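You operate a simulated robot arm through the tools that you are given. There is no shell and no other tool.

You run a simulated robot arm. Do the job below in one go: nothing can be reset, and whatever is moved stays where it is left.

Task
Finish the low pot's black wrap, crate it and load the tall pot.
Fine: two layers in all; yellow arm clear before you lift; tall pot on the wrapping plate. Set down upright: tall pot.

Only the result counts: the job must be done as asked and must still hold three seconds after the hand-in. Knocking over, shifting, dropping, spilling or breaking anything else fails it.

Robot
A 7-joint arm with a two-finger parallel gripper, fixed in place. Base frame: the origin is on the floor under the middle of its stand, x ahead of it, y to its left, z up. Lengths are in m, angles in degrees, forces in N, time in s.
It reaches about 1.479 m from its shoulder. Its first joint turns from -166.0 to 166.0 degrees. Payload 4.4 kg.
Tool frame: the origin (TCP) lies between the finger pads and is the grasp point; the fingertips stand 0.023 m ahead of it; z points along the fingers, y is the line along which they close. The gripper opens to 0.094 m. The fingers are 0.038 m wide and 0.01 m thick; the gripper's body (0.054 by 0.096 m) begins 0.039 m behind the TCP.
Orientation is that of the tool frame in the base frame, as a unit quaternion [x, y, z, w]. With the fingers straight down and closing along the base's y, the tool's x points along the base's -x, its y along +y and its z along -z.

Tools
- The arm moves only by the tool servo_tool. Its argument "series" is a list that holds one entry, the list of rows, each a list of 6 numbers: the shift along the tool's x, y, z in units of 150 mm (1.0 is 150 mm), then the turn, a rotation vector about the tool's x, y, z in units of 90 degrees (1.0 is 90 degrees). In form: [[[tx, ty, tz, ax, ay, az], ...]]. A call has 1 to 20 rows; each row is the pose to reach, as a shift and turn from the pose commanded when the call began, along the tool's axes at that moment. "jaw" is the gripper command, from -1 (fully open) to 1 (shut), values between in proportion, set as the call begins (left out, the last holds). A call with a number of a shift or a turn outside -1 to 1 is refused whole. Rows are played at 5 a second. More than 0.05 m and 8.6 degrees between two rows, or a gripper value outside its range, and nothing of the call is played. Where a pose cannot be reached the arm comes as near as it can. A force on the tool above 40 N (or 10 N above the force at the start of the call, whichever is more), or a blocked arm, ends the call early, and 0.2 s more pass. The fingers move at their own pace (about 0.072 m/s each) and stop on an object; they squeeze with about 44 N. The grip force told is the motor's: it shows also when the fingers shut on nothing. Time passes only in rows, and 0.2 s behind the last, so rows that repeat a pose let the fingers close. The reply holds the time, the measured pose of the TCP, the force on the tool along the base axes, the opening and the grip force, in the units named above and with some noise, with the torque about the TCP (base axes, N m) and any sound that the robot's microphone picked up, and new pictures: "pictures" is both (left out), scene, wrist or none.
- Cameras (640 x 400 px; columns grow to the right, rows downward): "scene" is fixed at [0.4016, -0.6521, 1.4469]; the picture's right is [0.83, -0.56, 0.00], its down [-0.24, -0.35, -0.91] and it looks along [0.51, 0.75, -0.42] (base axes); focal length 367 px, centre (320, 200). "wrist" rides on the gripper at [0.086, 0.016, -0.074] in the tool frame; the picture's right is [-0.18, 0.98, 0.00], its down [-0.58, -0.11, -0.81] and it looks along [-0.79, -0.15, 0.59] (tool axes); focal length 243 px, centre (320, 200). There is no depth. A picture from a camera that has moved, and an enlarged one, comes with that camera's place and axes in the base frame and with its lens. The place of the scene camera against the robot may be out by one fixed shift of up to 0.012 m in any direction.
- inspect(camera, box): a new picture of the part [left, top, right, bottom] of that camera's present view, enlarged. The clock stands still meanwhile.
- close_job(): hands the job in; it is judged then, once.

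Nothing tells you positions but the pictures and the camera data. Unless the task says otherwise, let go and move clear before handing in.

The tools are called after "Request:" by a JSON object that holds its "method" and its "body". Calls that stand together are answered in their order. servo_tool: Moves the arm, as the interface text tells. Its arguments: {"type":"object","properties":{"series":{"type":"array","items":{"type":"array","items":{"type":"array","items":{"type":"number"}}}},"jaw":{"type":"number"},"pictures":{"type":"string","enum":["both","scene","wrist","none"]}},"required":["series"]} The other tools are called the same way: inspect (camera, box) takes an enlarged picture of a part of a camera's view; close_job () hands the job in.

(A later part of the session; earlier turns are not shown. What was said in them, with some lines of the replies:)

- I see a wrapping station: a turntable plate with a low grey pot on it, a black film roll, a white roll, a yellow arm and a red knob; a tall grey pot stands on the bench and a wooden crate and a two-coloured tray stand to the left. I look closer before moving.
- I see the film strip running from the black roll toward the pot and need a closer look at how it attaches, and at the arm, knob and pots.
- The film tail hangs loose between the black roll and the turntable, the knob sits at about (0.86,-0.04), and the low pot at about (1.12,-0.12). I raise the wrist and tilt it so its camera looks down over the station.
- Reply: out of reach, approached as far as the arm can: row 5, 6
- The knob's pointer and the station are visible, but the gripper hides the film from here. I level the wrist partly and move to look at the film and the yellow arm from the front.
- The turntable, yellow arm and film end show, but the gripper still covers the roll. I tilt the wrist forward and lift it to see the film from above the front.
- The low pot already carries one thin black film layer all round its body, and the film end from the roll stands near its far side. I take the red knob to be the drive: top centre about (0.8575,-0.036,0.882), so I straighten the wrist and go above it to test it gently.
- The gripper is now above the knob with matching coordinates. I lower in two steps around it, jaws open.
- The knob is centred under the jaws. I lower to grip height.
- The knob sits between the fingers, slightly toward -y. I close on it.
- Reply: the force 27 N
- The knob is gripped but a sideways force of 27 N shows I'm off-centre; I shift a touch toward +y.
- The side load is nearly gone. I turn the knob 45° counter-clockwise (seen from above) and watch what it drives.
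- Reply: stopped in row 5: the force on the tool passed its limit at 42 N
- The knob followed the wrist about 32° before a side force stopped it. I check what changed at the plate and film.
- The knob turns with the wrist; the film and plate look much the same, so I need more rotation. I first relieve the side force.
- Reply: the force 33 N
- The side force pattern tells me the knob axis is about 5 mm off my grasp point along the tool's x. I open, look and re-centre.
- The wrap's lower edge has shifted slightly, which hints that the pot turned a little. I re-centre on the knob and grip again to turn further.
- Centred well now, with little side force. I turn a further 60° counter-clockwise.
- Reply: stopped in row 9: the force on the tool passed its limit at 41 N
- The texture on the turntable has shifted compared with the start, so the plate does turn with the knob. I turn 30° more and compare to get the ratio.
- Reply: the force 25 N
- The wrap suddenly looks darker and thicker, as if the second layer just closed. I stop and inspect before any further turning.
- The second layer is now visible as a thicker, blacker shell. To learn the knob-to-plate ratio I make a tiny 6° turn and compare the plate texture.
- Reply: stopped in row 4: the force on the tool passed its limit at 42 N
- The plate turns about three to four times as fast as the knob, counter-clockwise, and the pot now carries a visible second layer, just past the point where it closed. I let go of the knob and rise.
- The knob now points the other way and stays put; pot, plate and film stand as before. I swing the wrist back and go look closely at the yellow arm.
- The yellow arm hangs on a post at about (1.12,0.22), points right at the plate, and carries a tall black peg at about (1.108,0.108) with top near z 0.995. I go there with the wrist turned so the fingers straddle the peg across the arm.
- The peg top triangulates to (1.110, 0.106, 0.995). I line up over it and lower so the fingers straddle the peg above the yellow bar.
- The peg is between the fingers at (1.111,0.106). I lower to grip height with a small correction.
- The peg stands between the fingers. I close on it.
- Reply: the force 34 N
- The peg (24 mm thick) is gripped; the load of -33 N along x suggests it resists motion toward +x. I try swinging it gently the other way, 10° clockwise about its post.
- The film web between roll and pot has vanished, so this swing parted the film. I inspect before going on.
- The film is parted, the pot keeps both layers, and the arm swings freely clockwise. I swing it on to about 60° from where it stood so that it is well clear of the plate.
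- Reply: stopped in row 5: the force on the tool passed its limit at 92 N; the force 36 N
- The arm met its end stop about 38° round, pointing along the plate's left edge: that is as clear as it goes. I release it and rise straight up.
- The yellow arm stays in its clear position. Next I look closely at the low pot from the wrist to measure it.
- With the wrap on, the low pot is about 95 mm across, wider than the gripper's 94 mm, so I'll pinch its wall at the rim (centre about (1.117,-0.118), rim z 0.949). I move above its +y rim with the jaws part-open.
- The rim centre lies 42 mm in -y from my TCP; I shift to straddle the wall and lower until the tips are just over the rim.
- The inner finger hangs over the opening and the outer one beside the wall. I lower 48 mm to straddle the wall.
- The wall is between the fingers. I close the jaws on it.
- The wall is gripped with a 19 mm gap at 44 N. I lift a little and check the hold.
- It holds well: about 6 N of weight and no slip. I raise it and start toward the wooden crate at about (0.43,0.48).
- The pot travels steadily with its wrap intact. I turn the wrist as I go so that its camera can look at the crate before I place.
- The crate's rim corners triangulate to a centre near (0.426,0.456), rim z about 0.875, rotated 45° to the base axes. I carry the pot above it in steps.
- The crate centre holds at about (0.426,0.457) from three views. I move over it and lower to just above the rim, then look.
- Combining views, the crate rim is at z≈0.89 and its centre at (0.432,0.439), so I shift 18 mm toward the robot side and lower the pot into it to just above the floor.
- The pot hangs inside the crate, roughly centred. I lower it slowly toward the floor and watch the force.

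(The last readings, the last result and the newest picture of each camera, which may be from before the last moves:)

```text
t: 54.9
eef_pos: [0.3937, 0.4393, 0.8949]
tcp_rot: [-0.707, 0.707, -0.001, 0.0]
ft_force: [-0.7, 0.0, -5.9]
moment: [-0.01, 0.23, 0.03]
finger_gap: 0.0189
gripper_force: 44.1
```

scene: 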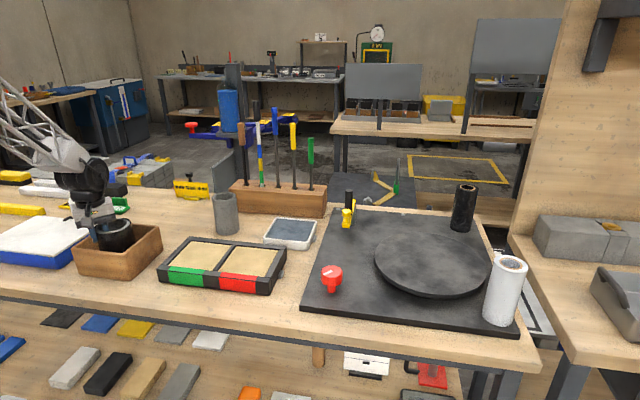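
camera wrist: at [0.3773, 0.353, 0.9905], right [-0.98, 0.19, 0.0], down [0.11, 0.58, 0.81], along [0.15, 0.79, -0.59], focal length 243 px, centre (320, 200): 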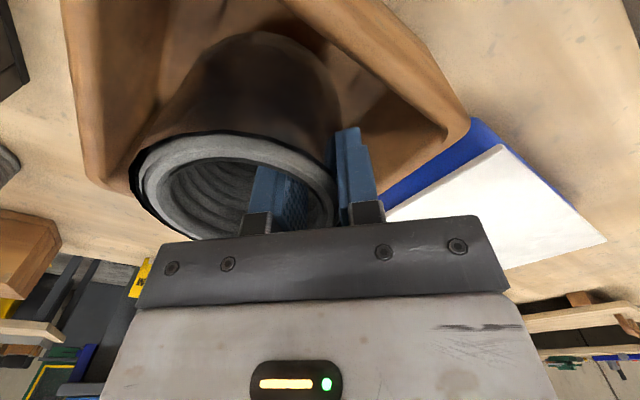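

Request:
{"method": "servo_tool", "body": {"series": [[[0, 0, 0.02, 0, 0, 0], [0, 0, 0.04, 0, 0, 0], [0, 0, 0.06, 0, 0, 0], [0, 0, 0.06, 0, 0, 0]]], "pictures": "none"}}

```text
t: 55.9
eef_pos: [0.3943, 0.4399, 0.8838]
tcp_rot: [-0.706, 0.708, -0.001, 0.001]
ft_force: [-0.6, -0.7, -5.2]
moment: [-0.05, 0.19, 0.0]
finger_gap: 0.0188
gripper_force: 44.5
```

No contact yet at 0.884; I keep lowering in small steps.

Request:
{"method": "servo_tool", "body": {"series": [[[0, 0, 0.015, 0, 0, 0], [0, 0, 0.03, 0, 0, 0], [0, 0, 0.04, 0, 0, 0], [0, 0, 0.04, 0, 0, 0]]], "pictures": "both"}}

```text
t: 56.5
eef_pos: [0.3954, 0.4405, 0.8829]
tcp_rot: [-0.707, 0.708, -0.002, 0.003]
ft_force: [0.0, -0.5, -3.8]
moment: [-0.01, 0.23, 0.01]
finger_gap: 0.0187
gripper_force: 43.9
stopped in row 3: the force on the tool passed its limit at 47 N (the readings are from after the stop); the commanded pose is now the measured one
camera wrist: at [0.3786, 0.3525, 0.9578], right [-0.98, 0.18, 0.0], down [0.11, 0.58, 0.81], along [0.15, 0.79, -0.59], focal length 243 px, centre (320, 200)
```

scene: 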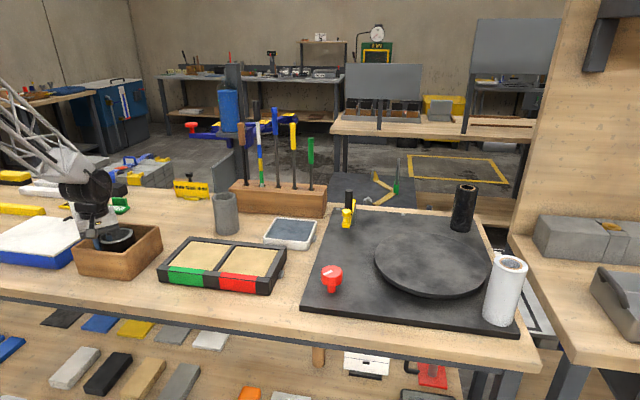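
wrist: 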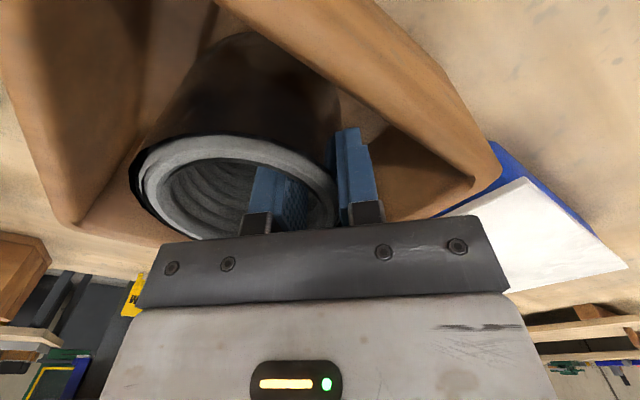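

The pot touched the floor (TCP z≈0.882). I open the jaws only to about 35 mm to stay clear of the crate wall.

Request:
{"method": "servo_tool", "body": {"series": [[[0, 0, 0.005, 0, 0, 0], [0, 0, 0.005, 0, 0, 0]]], "pictures": "none"}}

Request:
{"method": "servo_tool", "body": {"series": [[[0, 0, 0, 0, 0, 0], [0, 0, 0, 0, 0, 0], [0, 0, 0, 0, 0, 0]]], "jaw": 0.25, "pictures": "both"}}

```text
t: 57.1
eef_pos: [0.3942, 0.4403, 0.8829]
tcp_rot: [0.708, -0.706, 0.001, -0.003]
ft_force: [0.9, -13.4, 23.7]
moment: [-0.99, 0.44, 0.11]
finger_gap: 0.0187
gripper_force: 44.3
```

```text
t: 57.9
eef_pos: [0.3934, 0.4404, 0.8818]
tcp_rot: [0.707, -0.707, 0.0, -0.002]
ft_force: [0.9, -0.1, 0.3]
moment: [-0.03, 0.03, 0.01]
finger_gap: 0.0353
gripper_force: 0.0
camera wrist: at [0.3781, 0.3526, 0.9565], right [-0.98, 0.18, 0.0], down [0.11, 0.58, 0.81], along [0.15, 0.79, -0.59], focal length 243 px, centre (320, 200)
```

scene: 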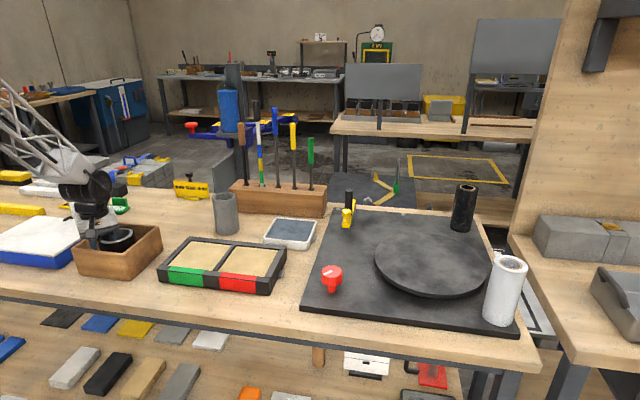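
wrist: 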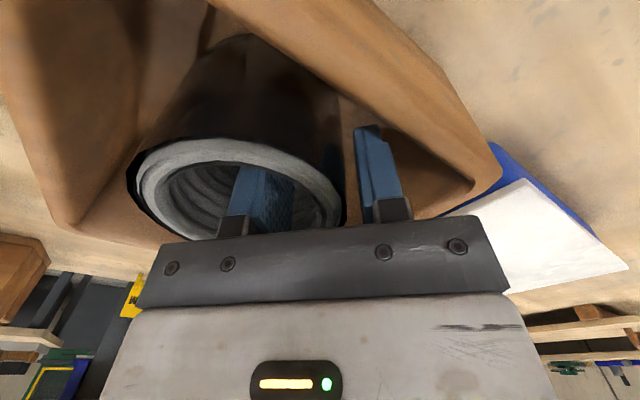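

The pot stands in the crate, both fingers free of its wall. I rise straight up.

Request:
{"method": "servo_tool", "body": {"series": [[[0, 0, -0.1, 0, 0, 0], [0, 0, -0.25, 0, 0, 0], [0, 0, -0.5, 0, 0, 0], [0, 0, -0.75, 0, 0, 0], [0, 0, -1.0, 0, 0, 0], [0, 0, -1.0, 0, 0, 0]]], "pictures": "both"}}

```text
t: 59.3
eef_pos: [0.3938, 0.4398, 1.0345]
tcp_rot: [-0.707, 0.707, 0.0, 0.003]
ft_force: [-0.6, -0.4, 0.8]
moment: [0.01, 0.0, 0.01]
finger_gap: 0.0353
gripper_force: 0.0
camera wrist: at [0.3788, 0.3511, 1.1074], right [-0.98, 0.18, 0.0], down [0.11, 0.58, 0.81], along [0.15, 0.79, -0.59], focal length 243 px, centre (320, 200)
```

scene: 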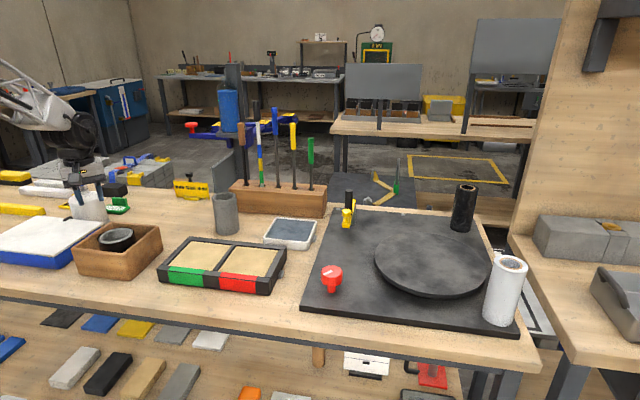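
wrist: 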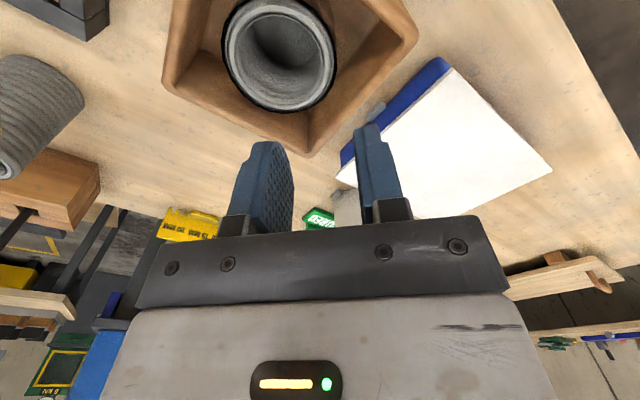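

The low pot stands upright in the crate. Next is the tall pot: I rise, turn the wrist back and look at it closely.

Request:
{"method": "servo_tool", "body": {"series": [[[0, -0.05, -0.2, 0, 0, 0.083], [0, -0.15, -0.4, 0, 0, 0.167], [0, -0.27, -0.567, 0, 0, 0.25], [0, -0.39, -0.567, 0, 0, 0.333], [0, -0.5, -0.567, 0, 0, 0.417], [0, -0.6, -0.567, 0, 0, 0.5], [0, -0.6, -0.567, 0, 0, 0.5]]], "jaw": -1, "pictures": "none"}}

Request:
{"method": "servo_tool", "body": {"series": [[[-0.083, -0.1, 0, 0, 0, 0.083], [-0.167, -0.2, 0, 0, 0, 0.167], [-0.25, -0.3, 0, 0, 0, 0.25], [-0.333, -0.4, 0, 0, 0, 0.333], [-0.417, -0.5, 0, 0, 0, 0.417], [-0.5, -0.593, 0, 0, 0, 0.5], [-0.5, -0.593, 0, 0, 0, 0.5]]], "pictures": "both"}}

```text
t: 60.9
eef_pos: [0.484, 0.4401, 1.1173]
tcp_rot: [-0.382, 0.924, 0.0, 0.003]
ft_force: [-0.5, 0.5, -0.3]
moment: [-0.02, 0.02, 0.03]
finger_gap: 0.0941
gripper_force: 0.1
```

```text
t: 62.5
eef_pos: [0.5993, 0.4285, 1.118]
tcp_rot: [0.001, 1.0, 0.0, 0.001]
ft_force: [0.3, 0.3, -0.6]
moment: [-0.03, -0.03, 0.01]
finger_gap: 0.0938
gripper_force: 0.1
camera wrist: at [0.5142, 0.4451, 1.192], right [0.19, 0.98, 0.0], down [0.58, -0.11, 0.81], along [0.79, -0.15, -0.59], focal length 243 px, centre (320, 200)
```

scene: 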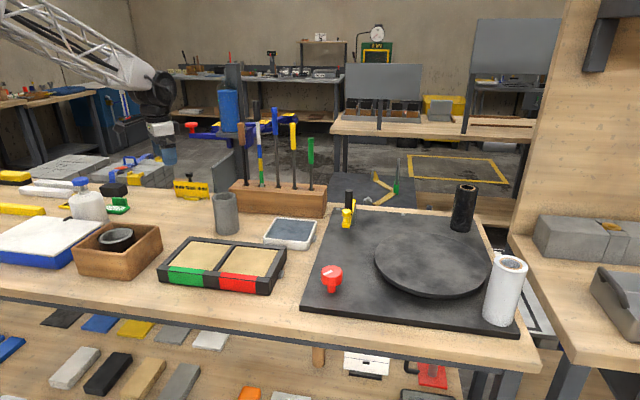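
wrist: 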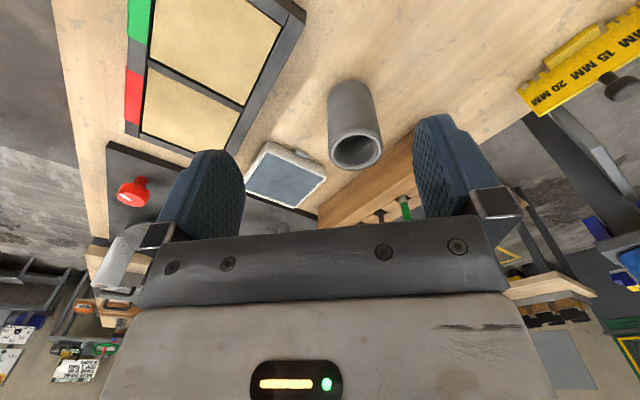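

Request:
{"method": "inspect", "body": {"camera": "wrist", "box": [300, 60, 410, 190]}}

Request:
{"method": "inspect", "body": {"camera": "scene", "box": [60, 190, 180, 290]}}

```text
3.08 times, centred on (355, 125) of wrist
camera zoom: at [0.5142, 0.4451, 1.192], right [0.19, 0.98, 0.0], down [0.58, -0.11, 0.81], along [0.79, -0.15, -0.59], focal length 746 px, centre (212, 431)
```

zoom: 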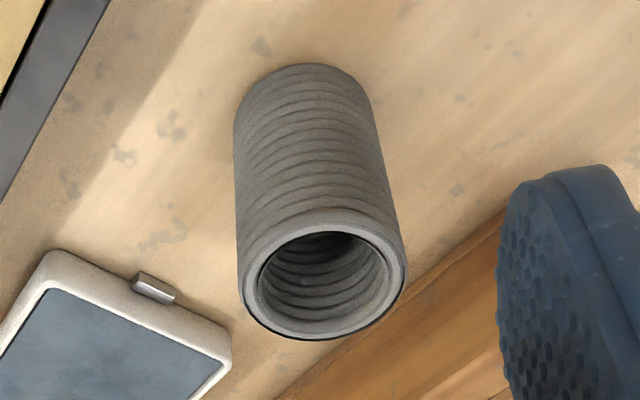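

```text
4.00 times, centred on (120, 240) of scene
camera zoom: at [0.4016, -0.6521, 1.4469], right [0.83, -0.56, 0.0], down [-0.24, -0.35, -0.91], along [0.51, 0.75, -0.42], focal length 1466 px, centre (1120, 40)
```

zoom: 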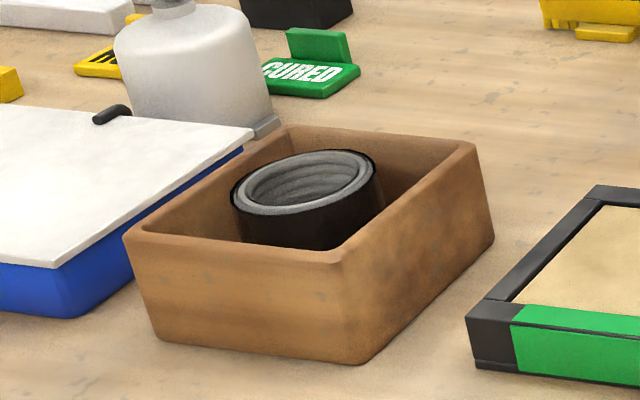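

The tall pot stands at about (0.757,0.451), roughly 80 mm across with its rim near z 0.927, so it fits between the open fingers. I move closer above it and re-measure.

Request:
{"method": "servo_tool", "body": {"series": [[[-0.2, 0.04, 0.06, 0, 0, 0], [-0.4, 0.08, 0.12, 0, 0, 0], [-0.6, 0.11, 0.18, 0, 0, 0], [-0.8, 0.14, 0.25, 0, 0, 0], [-0.8, 0.14, 0.25, 0, 0, 0]]], "pictures": "wrist"}}

Request:
{"method": "inspect", "body": {"camera": "wrist", "box": [230, 0, 430, 160]}}

```text
t: 63.7
eef_pos: [0.7211, 0.4525, 1.0794]
tcp_rot: [0.001, 1.0, 0.002, 0.001]
ft_force: [0.1, -0.5, -0.1]
moment: [-0.04, 0.0, 0.0]
finger_gap: 0.0941
gripper_force: 0.0
camera wrist: at [0.6348, 0.4665, 1.1546], right [0.18, 0.98, 0.0], down [0.58, -0.11, 0.81], along [0.79, -0.15, -0.59], focal length 243 px, centre (320, 200)
```

wrist: 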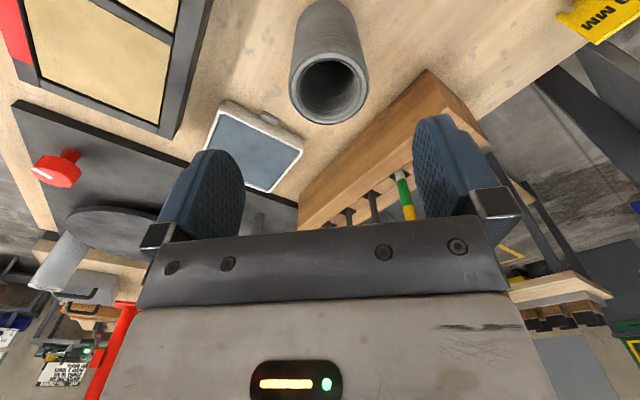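

```text
2.50 times, centred on (330, 80) of wrist
camera zoom: at [0.6348, 0.4665, 1.1546], right [0.18, 0.98, 0.0], down [0.58, -0.11, 0.81], along [0.79, -0.15, -0.59], focal length 606 px, centre (295, 500)
```

zoom: 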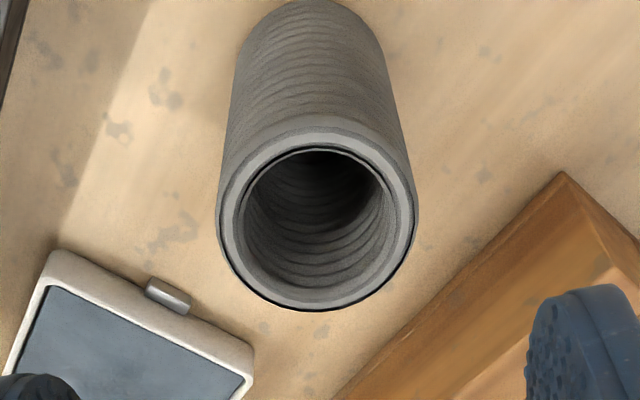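

The tall pot's rim centre triangulates to (0.757,0.452,0.928), diameter 78 mm. I move over it and lower until the tips are just above its rim.

Request:
{"method": "servo_tool", "body": {"series": [[[-0.12, 0, 0, 0, 0, 0], [-0.24, 0, 0.1, 0, 0, 0], [-0.24, 0, 0.35, 0, 0, 0], [-0.24, 0, 0.6, 0, 0, 0], [-0.24, 0, 0.72, 0, 0, 0], [-0.24, 0, 0.72, 0, 0, 0]]], "pictures": "both"}}

Request:
{"method": "inspect", "body": {"camera": "wrist", "box": [190, 40, 470, 240]}}

```text
t: 65.1
eef_pos: [0.7557, 0.4525, 0.9726]
tcp_rot: [0.0, 1.0, 0.002, 0.003]
ft_force: [-0.8, 0.6, -0.7]
moment: [-0.02, -0.01, 0.0]
finger_gap: 0.0939
gripper_force: 0.0
camera wrist: at [0.67, 0.4671, 1.0475], right [0.18, 0.98, 0.0], down [0.58, -0.11, 0.81], along [0.8, -0.15, -0.59], focal length 243 px, centre (320, 200)
```

scene: 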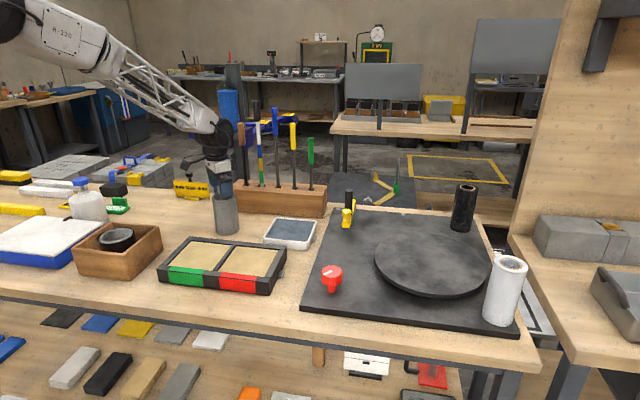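
wrist: 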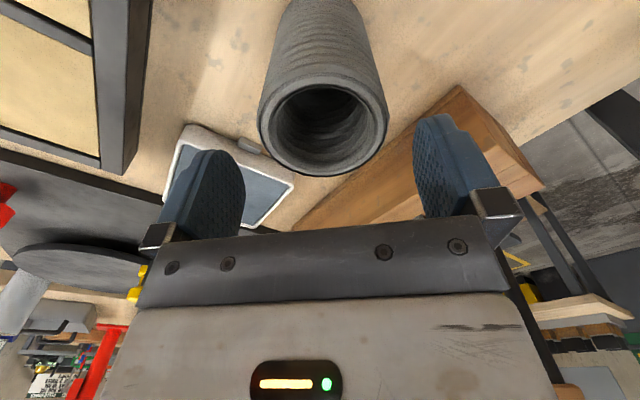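

```text
2.00 times, centred on (330, 140) of wrist
camera zoom: at [0.67, 0.4671, 1.0475], right [0.18, 0.98, 0.0], down [0.58, -0.11, 0.81], along [0.8, -0.15, -0.59], focal length 485 px, centre (300, 320)
```

zoom: 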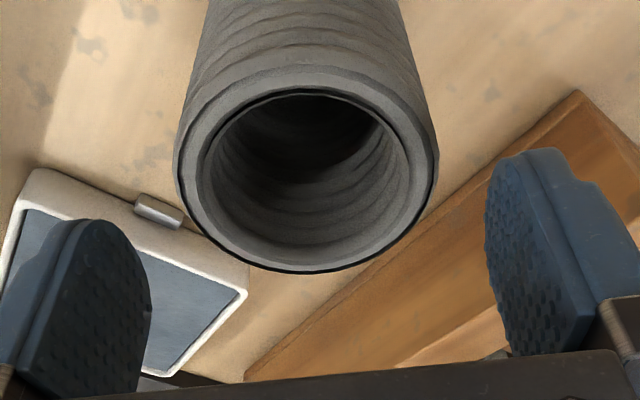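

The pot is centred between the open fingers to within 2 mm. I lower around it to grip height.

Request:
{"method": "servo_tool", "body": {"series": [[[-0.013, 0, 0.12, 0, 0, 0], [-0.013, 0, 0.24, 0, 0, 0], [-0.013, 0, 0.36, 0, 0, 0], [-0.013, 0, 0.48, 0, 0, 0], [-0.013, 0, 0.48, 0, 0, 0]]], "pictures": "wrist"}}

```text
t: 66.3
eef_pos: [0.7577, 0.4531, 0.9008]
tcp_rot: [0.0, 1.0, 0.002, 0.003]
ft_force: [-1.0, -1.3, -0.3]
moment: [0.01, -0.01, -0.02]
finger_gap: 0.0941
gripper_force: 0.0
camera wrist: at [0.6722, 0.4671, 0.976], right [0.18, 0.98, 0.0], down [0.58, -0.11, 0.81], along [0.8, -0.15, -0.59], focal length 243 px, centre (320, 200)
```

wrist: 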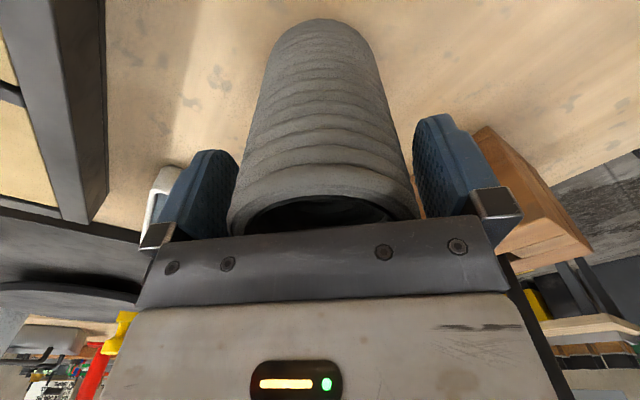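

The pot is fully between the fingers. I close on it.

Request:
{"method": "servo_tool", "body": {"series": [[[0, 0, 0, 0, 0, 0], [0, 0, 0, 0, 0, 0], [0, 0, 0, 0, 0, 0], [0, 0, 0, 0, 0, 0]]], "jaw": 1, "pictures": "wrist"}}

```text
t: 67.3
eef_pos: [0.7589, 0.4525, 0.9028]
tcp_rot: [0.0, 1.0, 0.001, 0.003]
ft_force: [0.3, 4.4, 3.7]
moment: [0.05, -0.16, 0.09]
finger_gap: 0.0775
gripper_force: 43.8
camera wrist: at [0.6722, 0.4672, 0.9763], right [0.18, 0.98, 0.0], down [0.58, -0.11, 0.81], along [0.8, -0.15, -0.59], focal length 243 px, centre (320, 200)
```

wrist: 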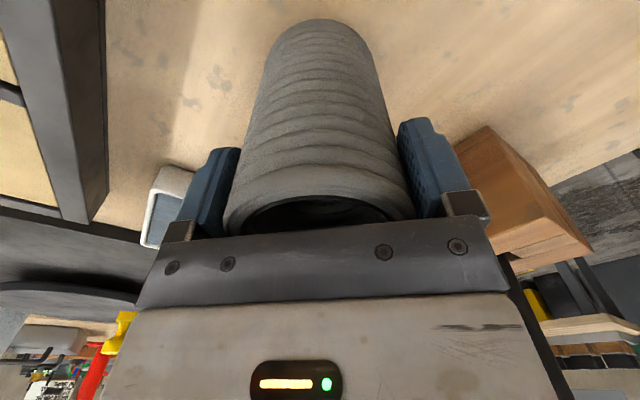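

Gripped at 77.5 mm. I lift slightly and check.

Request:
{"method": "servo_tool", "body": {"series": [[[0, 0, -0.06, 0, 0, 0], [0, 0, -0.13, 0, 0, 0], [0, 0, -0.2, 0, 0, 0], [0, 0, -0.3, 0, 0, 0], [0, 0, -0.3, 0, 0, 0]]], "pictures": "both"}}

```text
t: 68.5
eef_pos: [0.758, 0.4505, 0.9471]
tcp_rot: [0.0, 1.0, 0.001, 0.002]
ft_force: [0.2, -0.5, -7.5]
moment: [0.06, 0.02, 0.0]
finger_gap: 0.0773
gripper_force: 44.2
camera wrist: at [0.6724, 0.4661, 1.0213], right [0.18, 0.98, 0.0], down [0.58, -0.11, 0.81], along [0.79, -0.15, -0.59], focal length 243 px, centre (320, 200)
```

scene: 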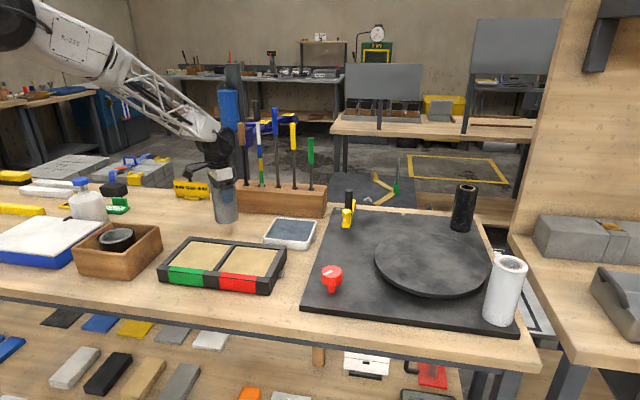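
wrist: 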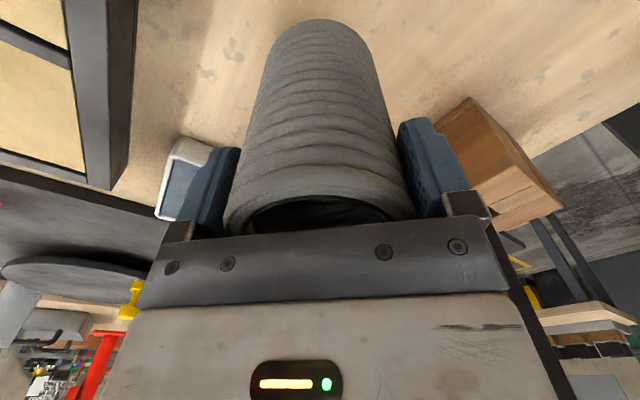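

It lifts cleanly at 7.5 N. I carry it up and across toward the empty turntable.

Request:
{"method": "servo_tool", "body": {"series": [[[0, 0, -0.2, 0, 0, 0], [0, 0, -0.4, 0, 0, 0], [0, -0.05, -0.6, 0, 0, 0], [0, -0.15, -0.8, 0, 0, 0], [0, -0.3, -1.0, 0, 0, 0], [0, -0.5, -1.0, 0, 0, 0], [0, -0.5, -1.0, 0, 0, 0]]], "pictures": "none"}}

Request:
{"method": "servo_tool", "body": {"series": [[[-0.08, -0.2, -0.1, 0, 0, 0], [-0.18, -0.4, -0.2, 0, 0, 0], [-0.3, -0.6, -0.3, 0, 0, 0], [-0.42, -0.8, -0.3, 0, 0, 0], [-0.55, -1.0, -0.3, 0, 0, 0], [-0.55, -1.0, -0.3, 0, 0, 0]]], "pictures": "scene"}}

Request:
{"method": "servo_tool", "body": {"series": [[[-0.17, -0.19, 0, 0, 0, 0], [-0.34, -0.38, 0, 0, 0, 0], [-0.51, -0.57, 0, 0, 0, 0], [-0.68, -0.76, 0, 0, 0, 0], [-0.85, -0.95, 0, 0, 0, 0], [-0.85, -0.95, 0, 0, 0, 0]]], "pictures": "both"}}

```text
t: 70.1
eef_pos: [0.755, 0.3749, 1.0979]
tcp_rot: [0.001, 1.0, 0.001, 0.002]
ft_force: [0.6, -0.3, -8.0]
moment: [0.04, 0.04, -0.02]
finger_gap: 0.0775
gripper_force: 43.5
```

```text
t: 71.5
eef_pos: [0.8393, 0.2267, 1.142]
tcp_rot: [0.0, 1.0, 0.002, 0.001]
ft_force: [0.2, 1.2, -8.3]
moment: [-0.02, 0.02, -0.02]
finger_gap: 0.0772
gripper_force: 44.2
```

scene: 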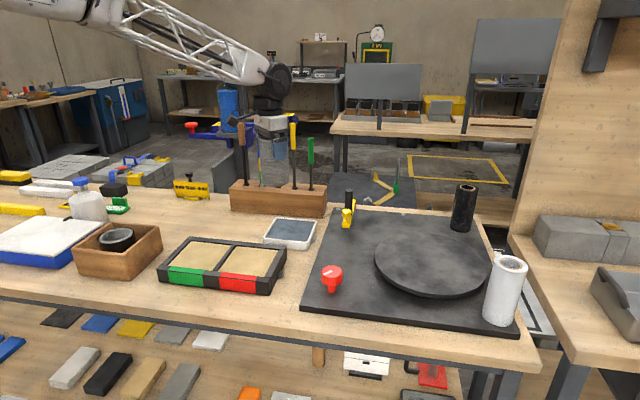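

```text
t: 72.9
eef_pos: [0.9655, 0.0831, 1.1409]
tcp_rot: [0.0, 1.0, 0.002, 0.002]
ft_force: [-0.8, -0.3, -7.6]
moment: [-0.02, 0.08, -0.02]
finger_gap: 0.0775
gripper_force: 43.9
camera wrist: at [0.8795, 0.0987, 1.2155], right [0.18, 0.98, 0.0], down [0.58, -0.11, 0.81], along [0.79, -0.15, -0.59], focal length 243 px, centre (320, 200)
```

scene: 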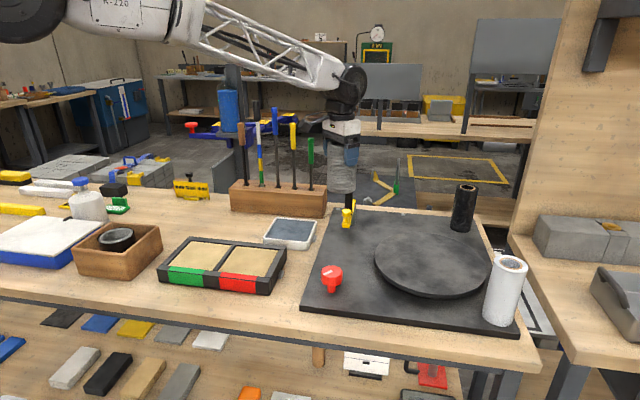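
wrist: 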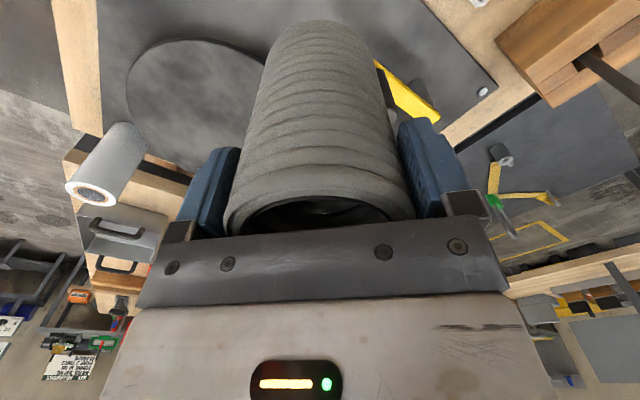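

Request:
{"method": "servo_tool", "body": {"series": [[[-0.1, -0.2, 0, 0, 0, 0], [-0.25, -0.4, 0, 0, 0, 0], [-0.42, -0.6, 0, 0, 0, 0], [-0.6, -0.8, 0, 0, 0, 0], [-0.78, -1.0, 0, 0, 0, 0], [-0.95, -1.0, 0, 0, 0, 0], [-0.95, -1.0, 0, 0, 0, 0]]], "pictures": "none"}}

Request:
{"method": "servo_tool", "body": {"series": [[[-0.03, -0.18, 0, 0, 0, 0], [-0.05, -0.34, 0.1, 0, 0, 0], [-0.05, -0.34, 0.3, 0, 0, 0], [-0.05, -0.34, 0.5, 0, 0, 0], [-0.05, -0.34, 0.7, 0, 0, 0], [-0.05, -0.34, 0.7, 0, 0, 0]]], "pictures": "both"}}

```text
t: 74.5
eef_pos: [1.1109, -0.0682, 1.142]
tcp_rot: [0.001, 1.0, 0.002, 0.002]
ft_force: [0.6, 0.1, -8.2]
moment: [0.01, 0.06, -0.01]
finger_gap: 0.0773
gripper_force: 44.0
```

```text
t: 75.9
eef_pos: [1.1188, -0.119, 1.036]
tcp_rot: [0.0, 1.0, 0.001, 0.002]
ft_force: [0.0, 0.1, -7.9]
moment: [0.0, 0.06, 0.01]
finger_gap: 0.0773
gripper_force: 44.0
camera wrist: at [1.0327, -0.1041, 1.1102], right [0.18, 0.98, 0.0], down [0.58, -0.11, 0.81], along [0.79, -0.15, -0.59], focal length 243 px, centre (320, 200)
```

scene: 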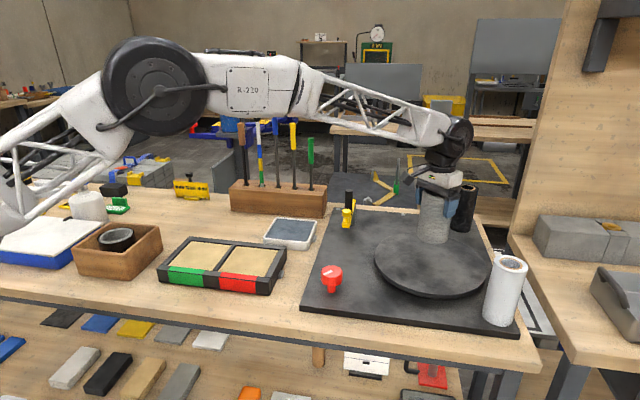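
wrist: 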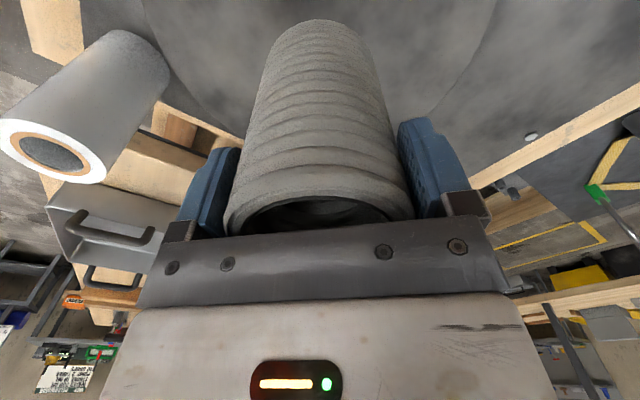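

The tall pot hangs upright over the middle of the turntable. I lower it to just above the plate, then feel for contact.

Request:
{"method": "servo_tool", "body": {"series": [[[0, 0, 0.1, 0, 0, 0], [0, 0, 0.2, 0, 0, 0], [0, 0, 0.3, 0, 0, 0], [0, 0, 0.38, 0, 0, 0], [0, 0, 0.38, 0, 0, 0]]], "pictures": "scene"}}

Request:
{"method": "inspect", "body": {"camera": "scene", "box": [370, 160, 500, 310]}}

```text
t: 77.1
eef_pos: [1.118, -0.1169, 0.9792]
tcp_rot: [0.0, 1.0, 0.002, 0.003]
ft_force: [0.0, 0.0, -7.7]
moment: [0.0, 0.01, 0.0]
finger_gap: 0.0774
gripper_force: 44.0
```

scene: 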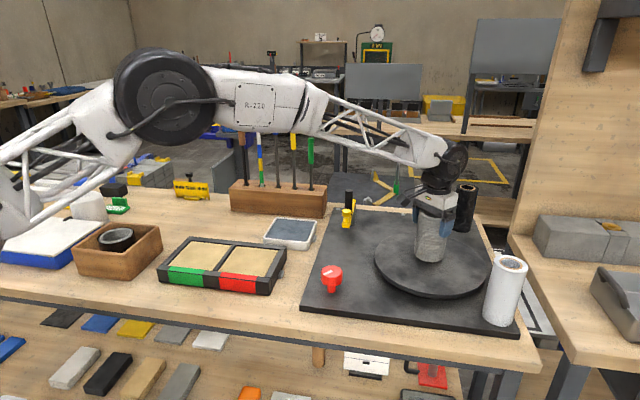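

```text
2.67 times, centred on (435, 235) of scene
camera zoom: at [0.4016, -0.6521, 1.4469], right [0.83, -0.56, 0.0], down [-0.24, -0.35, -0.91], along [0.51, 0.75, -0.42], focal length 978 px, centre (13, 107)
```

zoom: 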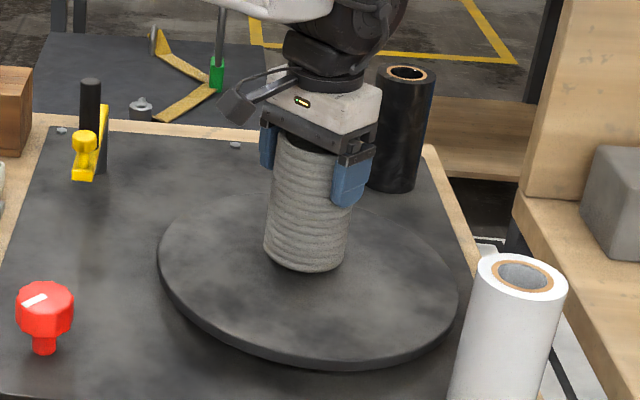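

Request:
{"method": "servo_tool", "body": {"series": [[[0, 0, 0.02, 0, 0, 0], [0, 0, 0.04, 0, 0, 0], [0, 0, 0.06, 0, 0, 0], [0, 0, 0.08, 0, 0, 0], [0, 0, 0.08, 0, 0, 0]]], "pictures": "none"}}

```text
t: 78.3
eef_pos: [1.1188, -0.1171, 0.9675]
tcp_rot: [0.001, 1.0, 0.001, 0.002]
ft_force: [0.5, -0.3, -8.2]
moment: [0.01, 0.07, 0.0]
finger_gap: 0.0774
gripper_force: 44.5
```

Request:
{"method": "servo_tool", "body": {"series": [[[0, 0, 0.012, 0, 0, 0], [0, 0, 0.024, 0, 0, 0], [0, 0, 0.036, 0, 0, 0], [0, 0, 0.036, 0, 0, 0]]], "pictures": "none"}}

```text
t: 79.3
eef_pos: [1.1167, -0.1167, 0.9652]
tcp_rot: [0.0, 1.0, 0.001, 0.003]
ft_force: [-3.4, 0.5, 15.4]
moment: [-0.63, 0.92, -0.05]
finger_gap: 0.0776
gripper_force: 43.9
```

The pot has touched the plate (force rose to +15 N). I ease up half a millimetre and open the jaws.

Request:
{"method": "servo_tool", "body": {"series": [[[0, 0, -0.004, 0, 0, 0], [0, 0, -0.004, 0, 0, 0]]], "pictures": "none"}}

```text
t: 79.9
eef_pos: [1.1174, -0.117, 0.9649]
tcp_rot: [0.0, 1.0, 0.001, 0.003]
ft_force: [6.6, 4.8, 23.4]
moment: [-0.43, -0.06, 0.08]
finger_gap: 0.0774
gripper_force: 44.3
```

Request:
{"method": "servo_tool", "body": {"series": [[[0, 0, 0, 0, 0, 0], [0, 0, 0, 0, 0, 0], [0, 0, 0, 0, 0, 0]]], "jaw": -1, "pictures": "both"}}

```text
t: 80.7
eef_pos: [1.117, -0.1175, 0.9616]
tcp_rot: [0.0, 1.0, 0.002, 0.001]
ft_force: [0.0, 0.5, 0.0]
moment: [0.02, -0.01, 0.02]
finger_gap: 0.0942
gripper_force: 0.1
camera wrist: at [1.0314, -0.1025, 1.0359], right [0.18, 0.98, 0.0], down [0.58, -0.11, 0.81], along [0.79, -0.15, -0.59], focal length 243 px, centre (320, 200)
```

scene: 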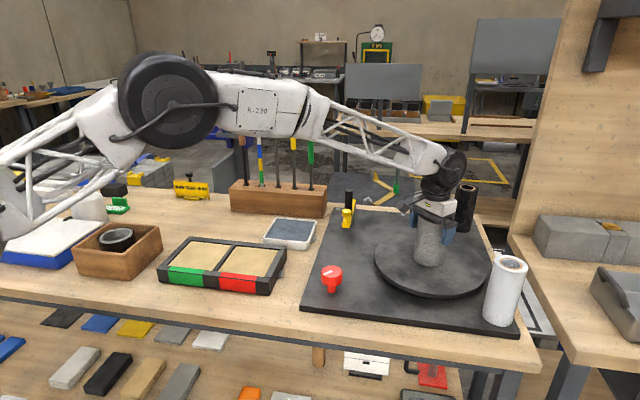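
wrist: 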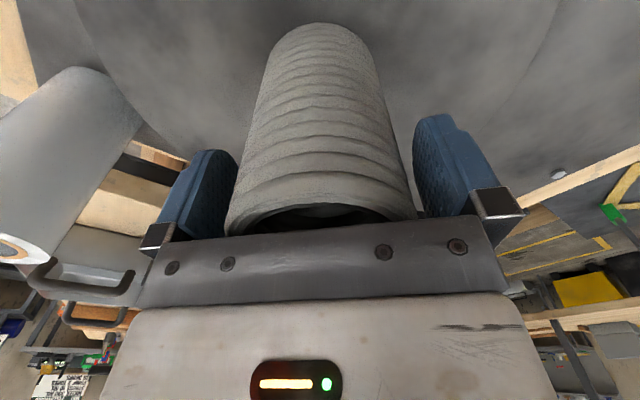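

The tall pot stands free on the turntable with both fingers clear. I rise straight up.

Request:
{"method": "servo_tool", "body": {"series": [[[0, 0, -0.1, 0, 0, 0], [0, 0, -0.25, 0, 0, 0], [0, 0, -0.45, 0, 0, 0], [0, 0, -0.7, 0, 0, 0], [0, 0, -0.95, 0, 0, 0], [0, 0, -0.95, 0, 0, 0]]], "pictures": "both"}}

```text
t: 82.1
eef_pos: [1.1146, -0.1198, 1.1043]
tcp_rot: [-0.001, 1.0, 0.002, 0.003]
ft_force: [0.7, -0.1, 0.0]
moment: [-0.01, -0.01, -0.06]
finger_gap: 0.0941
gripper_force: 0.0
camera wrist: at [1.0288, -0.1031, 1.1792], right [0.18, 0.98, 0.0], down [0.58, -0.11, 0.81], along [0.8, -0.15, -0.59], focal length 243 px, centre (320, 200)
```

scene: 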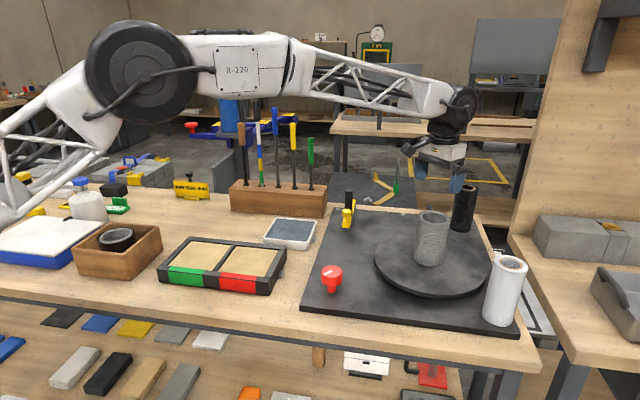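
wrist: 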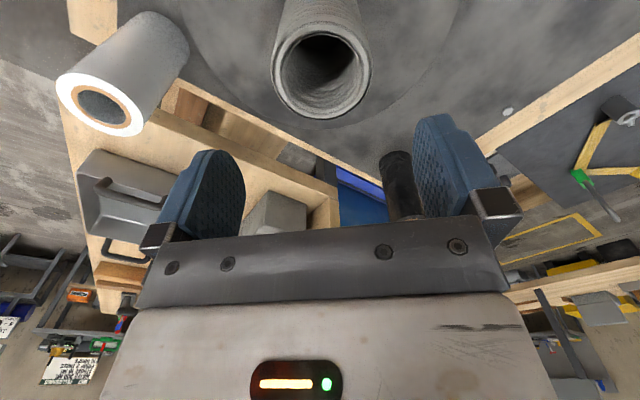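

The tall pot stands upright in the middle of the plate. I retreat toward the robot and make a last check of everything.

Request:
{"method": "servo_tool", "body": {"series": [[[0.1, 0, -0.15, 0, 0, 0], [0.35, 0.05, -0.3, 0, 0, 0], [0.6, 0.1, -0.4, 0, 0, 0], [0.85, 0.15, -0.4, 0, 0, 0], [1.0, 0.2, -0.4, 0, 0, 0], [1.0, 0.2, -0.4, 0, 0, 0]]], "pictures": "both"}}

Request:
{"method": "inspect", "body": {"camera": "scene", "box": [300, 160, 540, 340]}}

Request:
{"method": "inspect", "body": {"camera": "scene", "box": [60, 170, 340, 320]}}

```text
t: 83.5
eef_pos: [0.9661, -0.0897, 1.1653]
tcp_rot: [0.0, 1.0, 0.002, 0.002]
ft_force: [0.7, 0.7, 0.6]
moment: [-0.03, -0.02, 0.0]
finger_gap: 0.0941
gripper_force: 0.0
camera wrist: at [0.8805, -0.0756, 1.2398], right [0.18, 0.98, 0.0], down [0.58, -0.11, 0.81], along [0.8, -0.15, -0.59], focal length 243 px, centre (320, 200)
```

scene: 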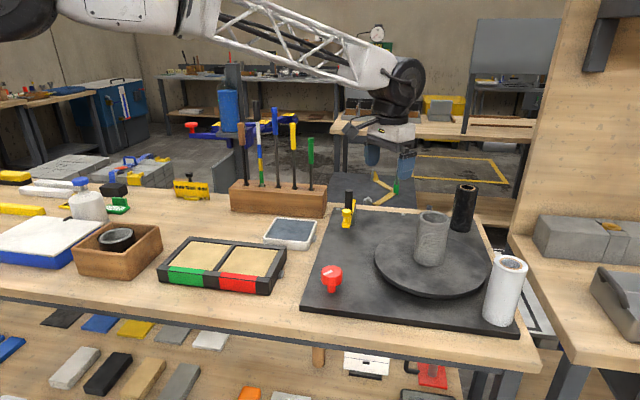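
wrist: 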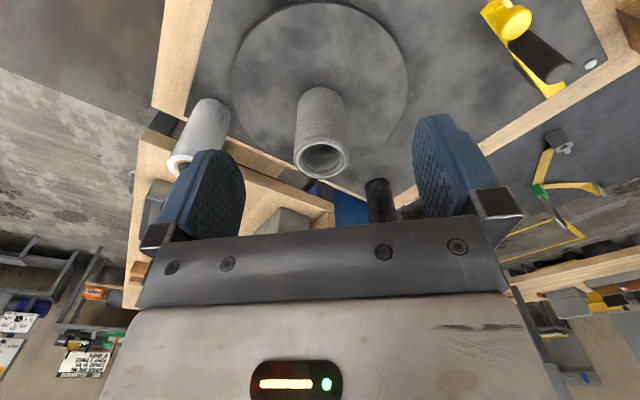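

```text
2.22 times, centred on (420, 250) of scene
camera zoom: at [0.4016, -0.6521, 1.4469], right [0.83, -0.56, 0.0], down [-0.24, -0.35, -0.91], along [0.51, 0.75, -0.42], focal length 815 px, centre (98, 89)
```

zoom: 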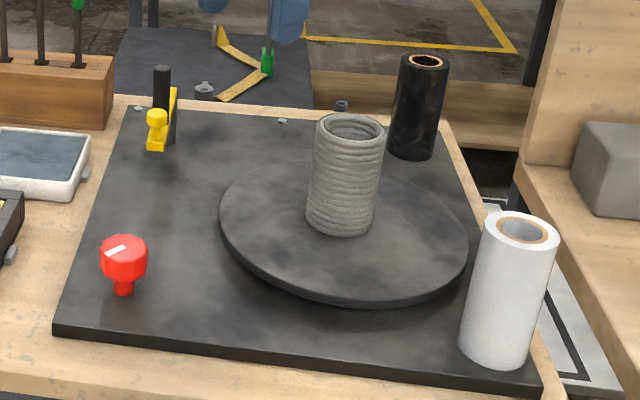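

```text
2.29 times, centred on (200, 245) of scene
camera zoom: at [0.4016, -0.6521, 1.4469], right [0.83, -0.56, 0.0], down [-0.24, -0.35, -0.91], along [0.51, 0.75, -0.42], focal length 838 px, centre (594, 97)
```

zoom: 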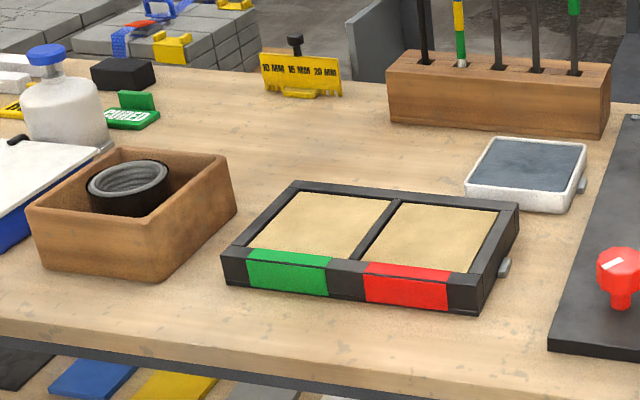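

Everything is in place: the low pot with two black layers sits in the crate, the yellow arm is swung clear, and the tall pot stands upright on the plate. Nothing else has moved and the gripper is clear, so I hand in.

Request:
{"method": "close_job", "body": {}}

```text
The job is handed in.
```

I've handed the job in; no verdict has come back yet. The low pot is wrapped and in the wooden crate, and the tall pot stands upright on the wrapping plate.

- **Wrap:** I turned the red knob about 141° counter-clockwise, until a second black layer showed on the low pot. I judged the count by eye from the thicker, darker wrap. By my estimate it's slightly past two full layers, somewhere between 2.05 and 2.3.
- **Yellow arm:** Swinging the arm away from the plate also parted the film. I took it on to its end stop and left it there before lifting the pot.
- **Low pot:** Once wrapped, it was about 95 mm across, too wide for the 94 mm gripper. I lifted it by the rim instead and set it upright in the crate. It touched the crate floor with a brief push of about 47 N.
- **Tall pot:** I gripped it from outside and set it down near the middle of the plate. It was still upright after I let go.

In the last pictures nothing else looked shifted or knocked over. The gripper was empty and well clear of both pots.
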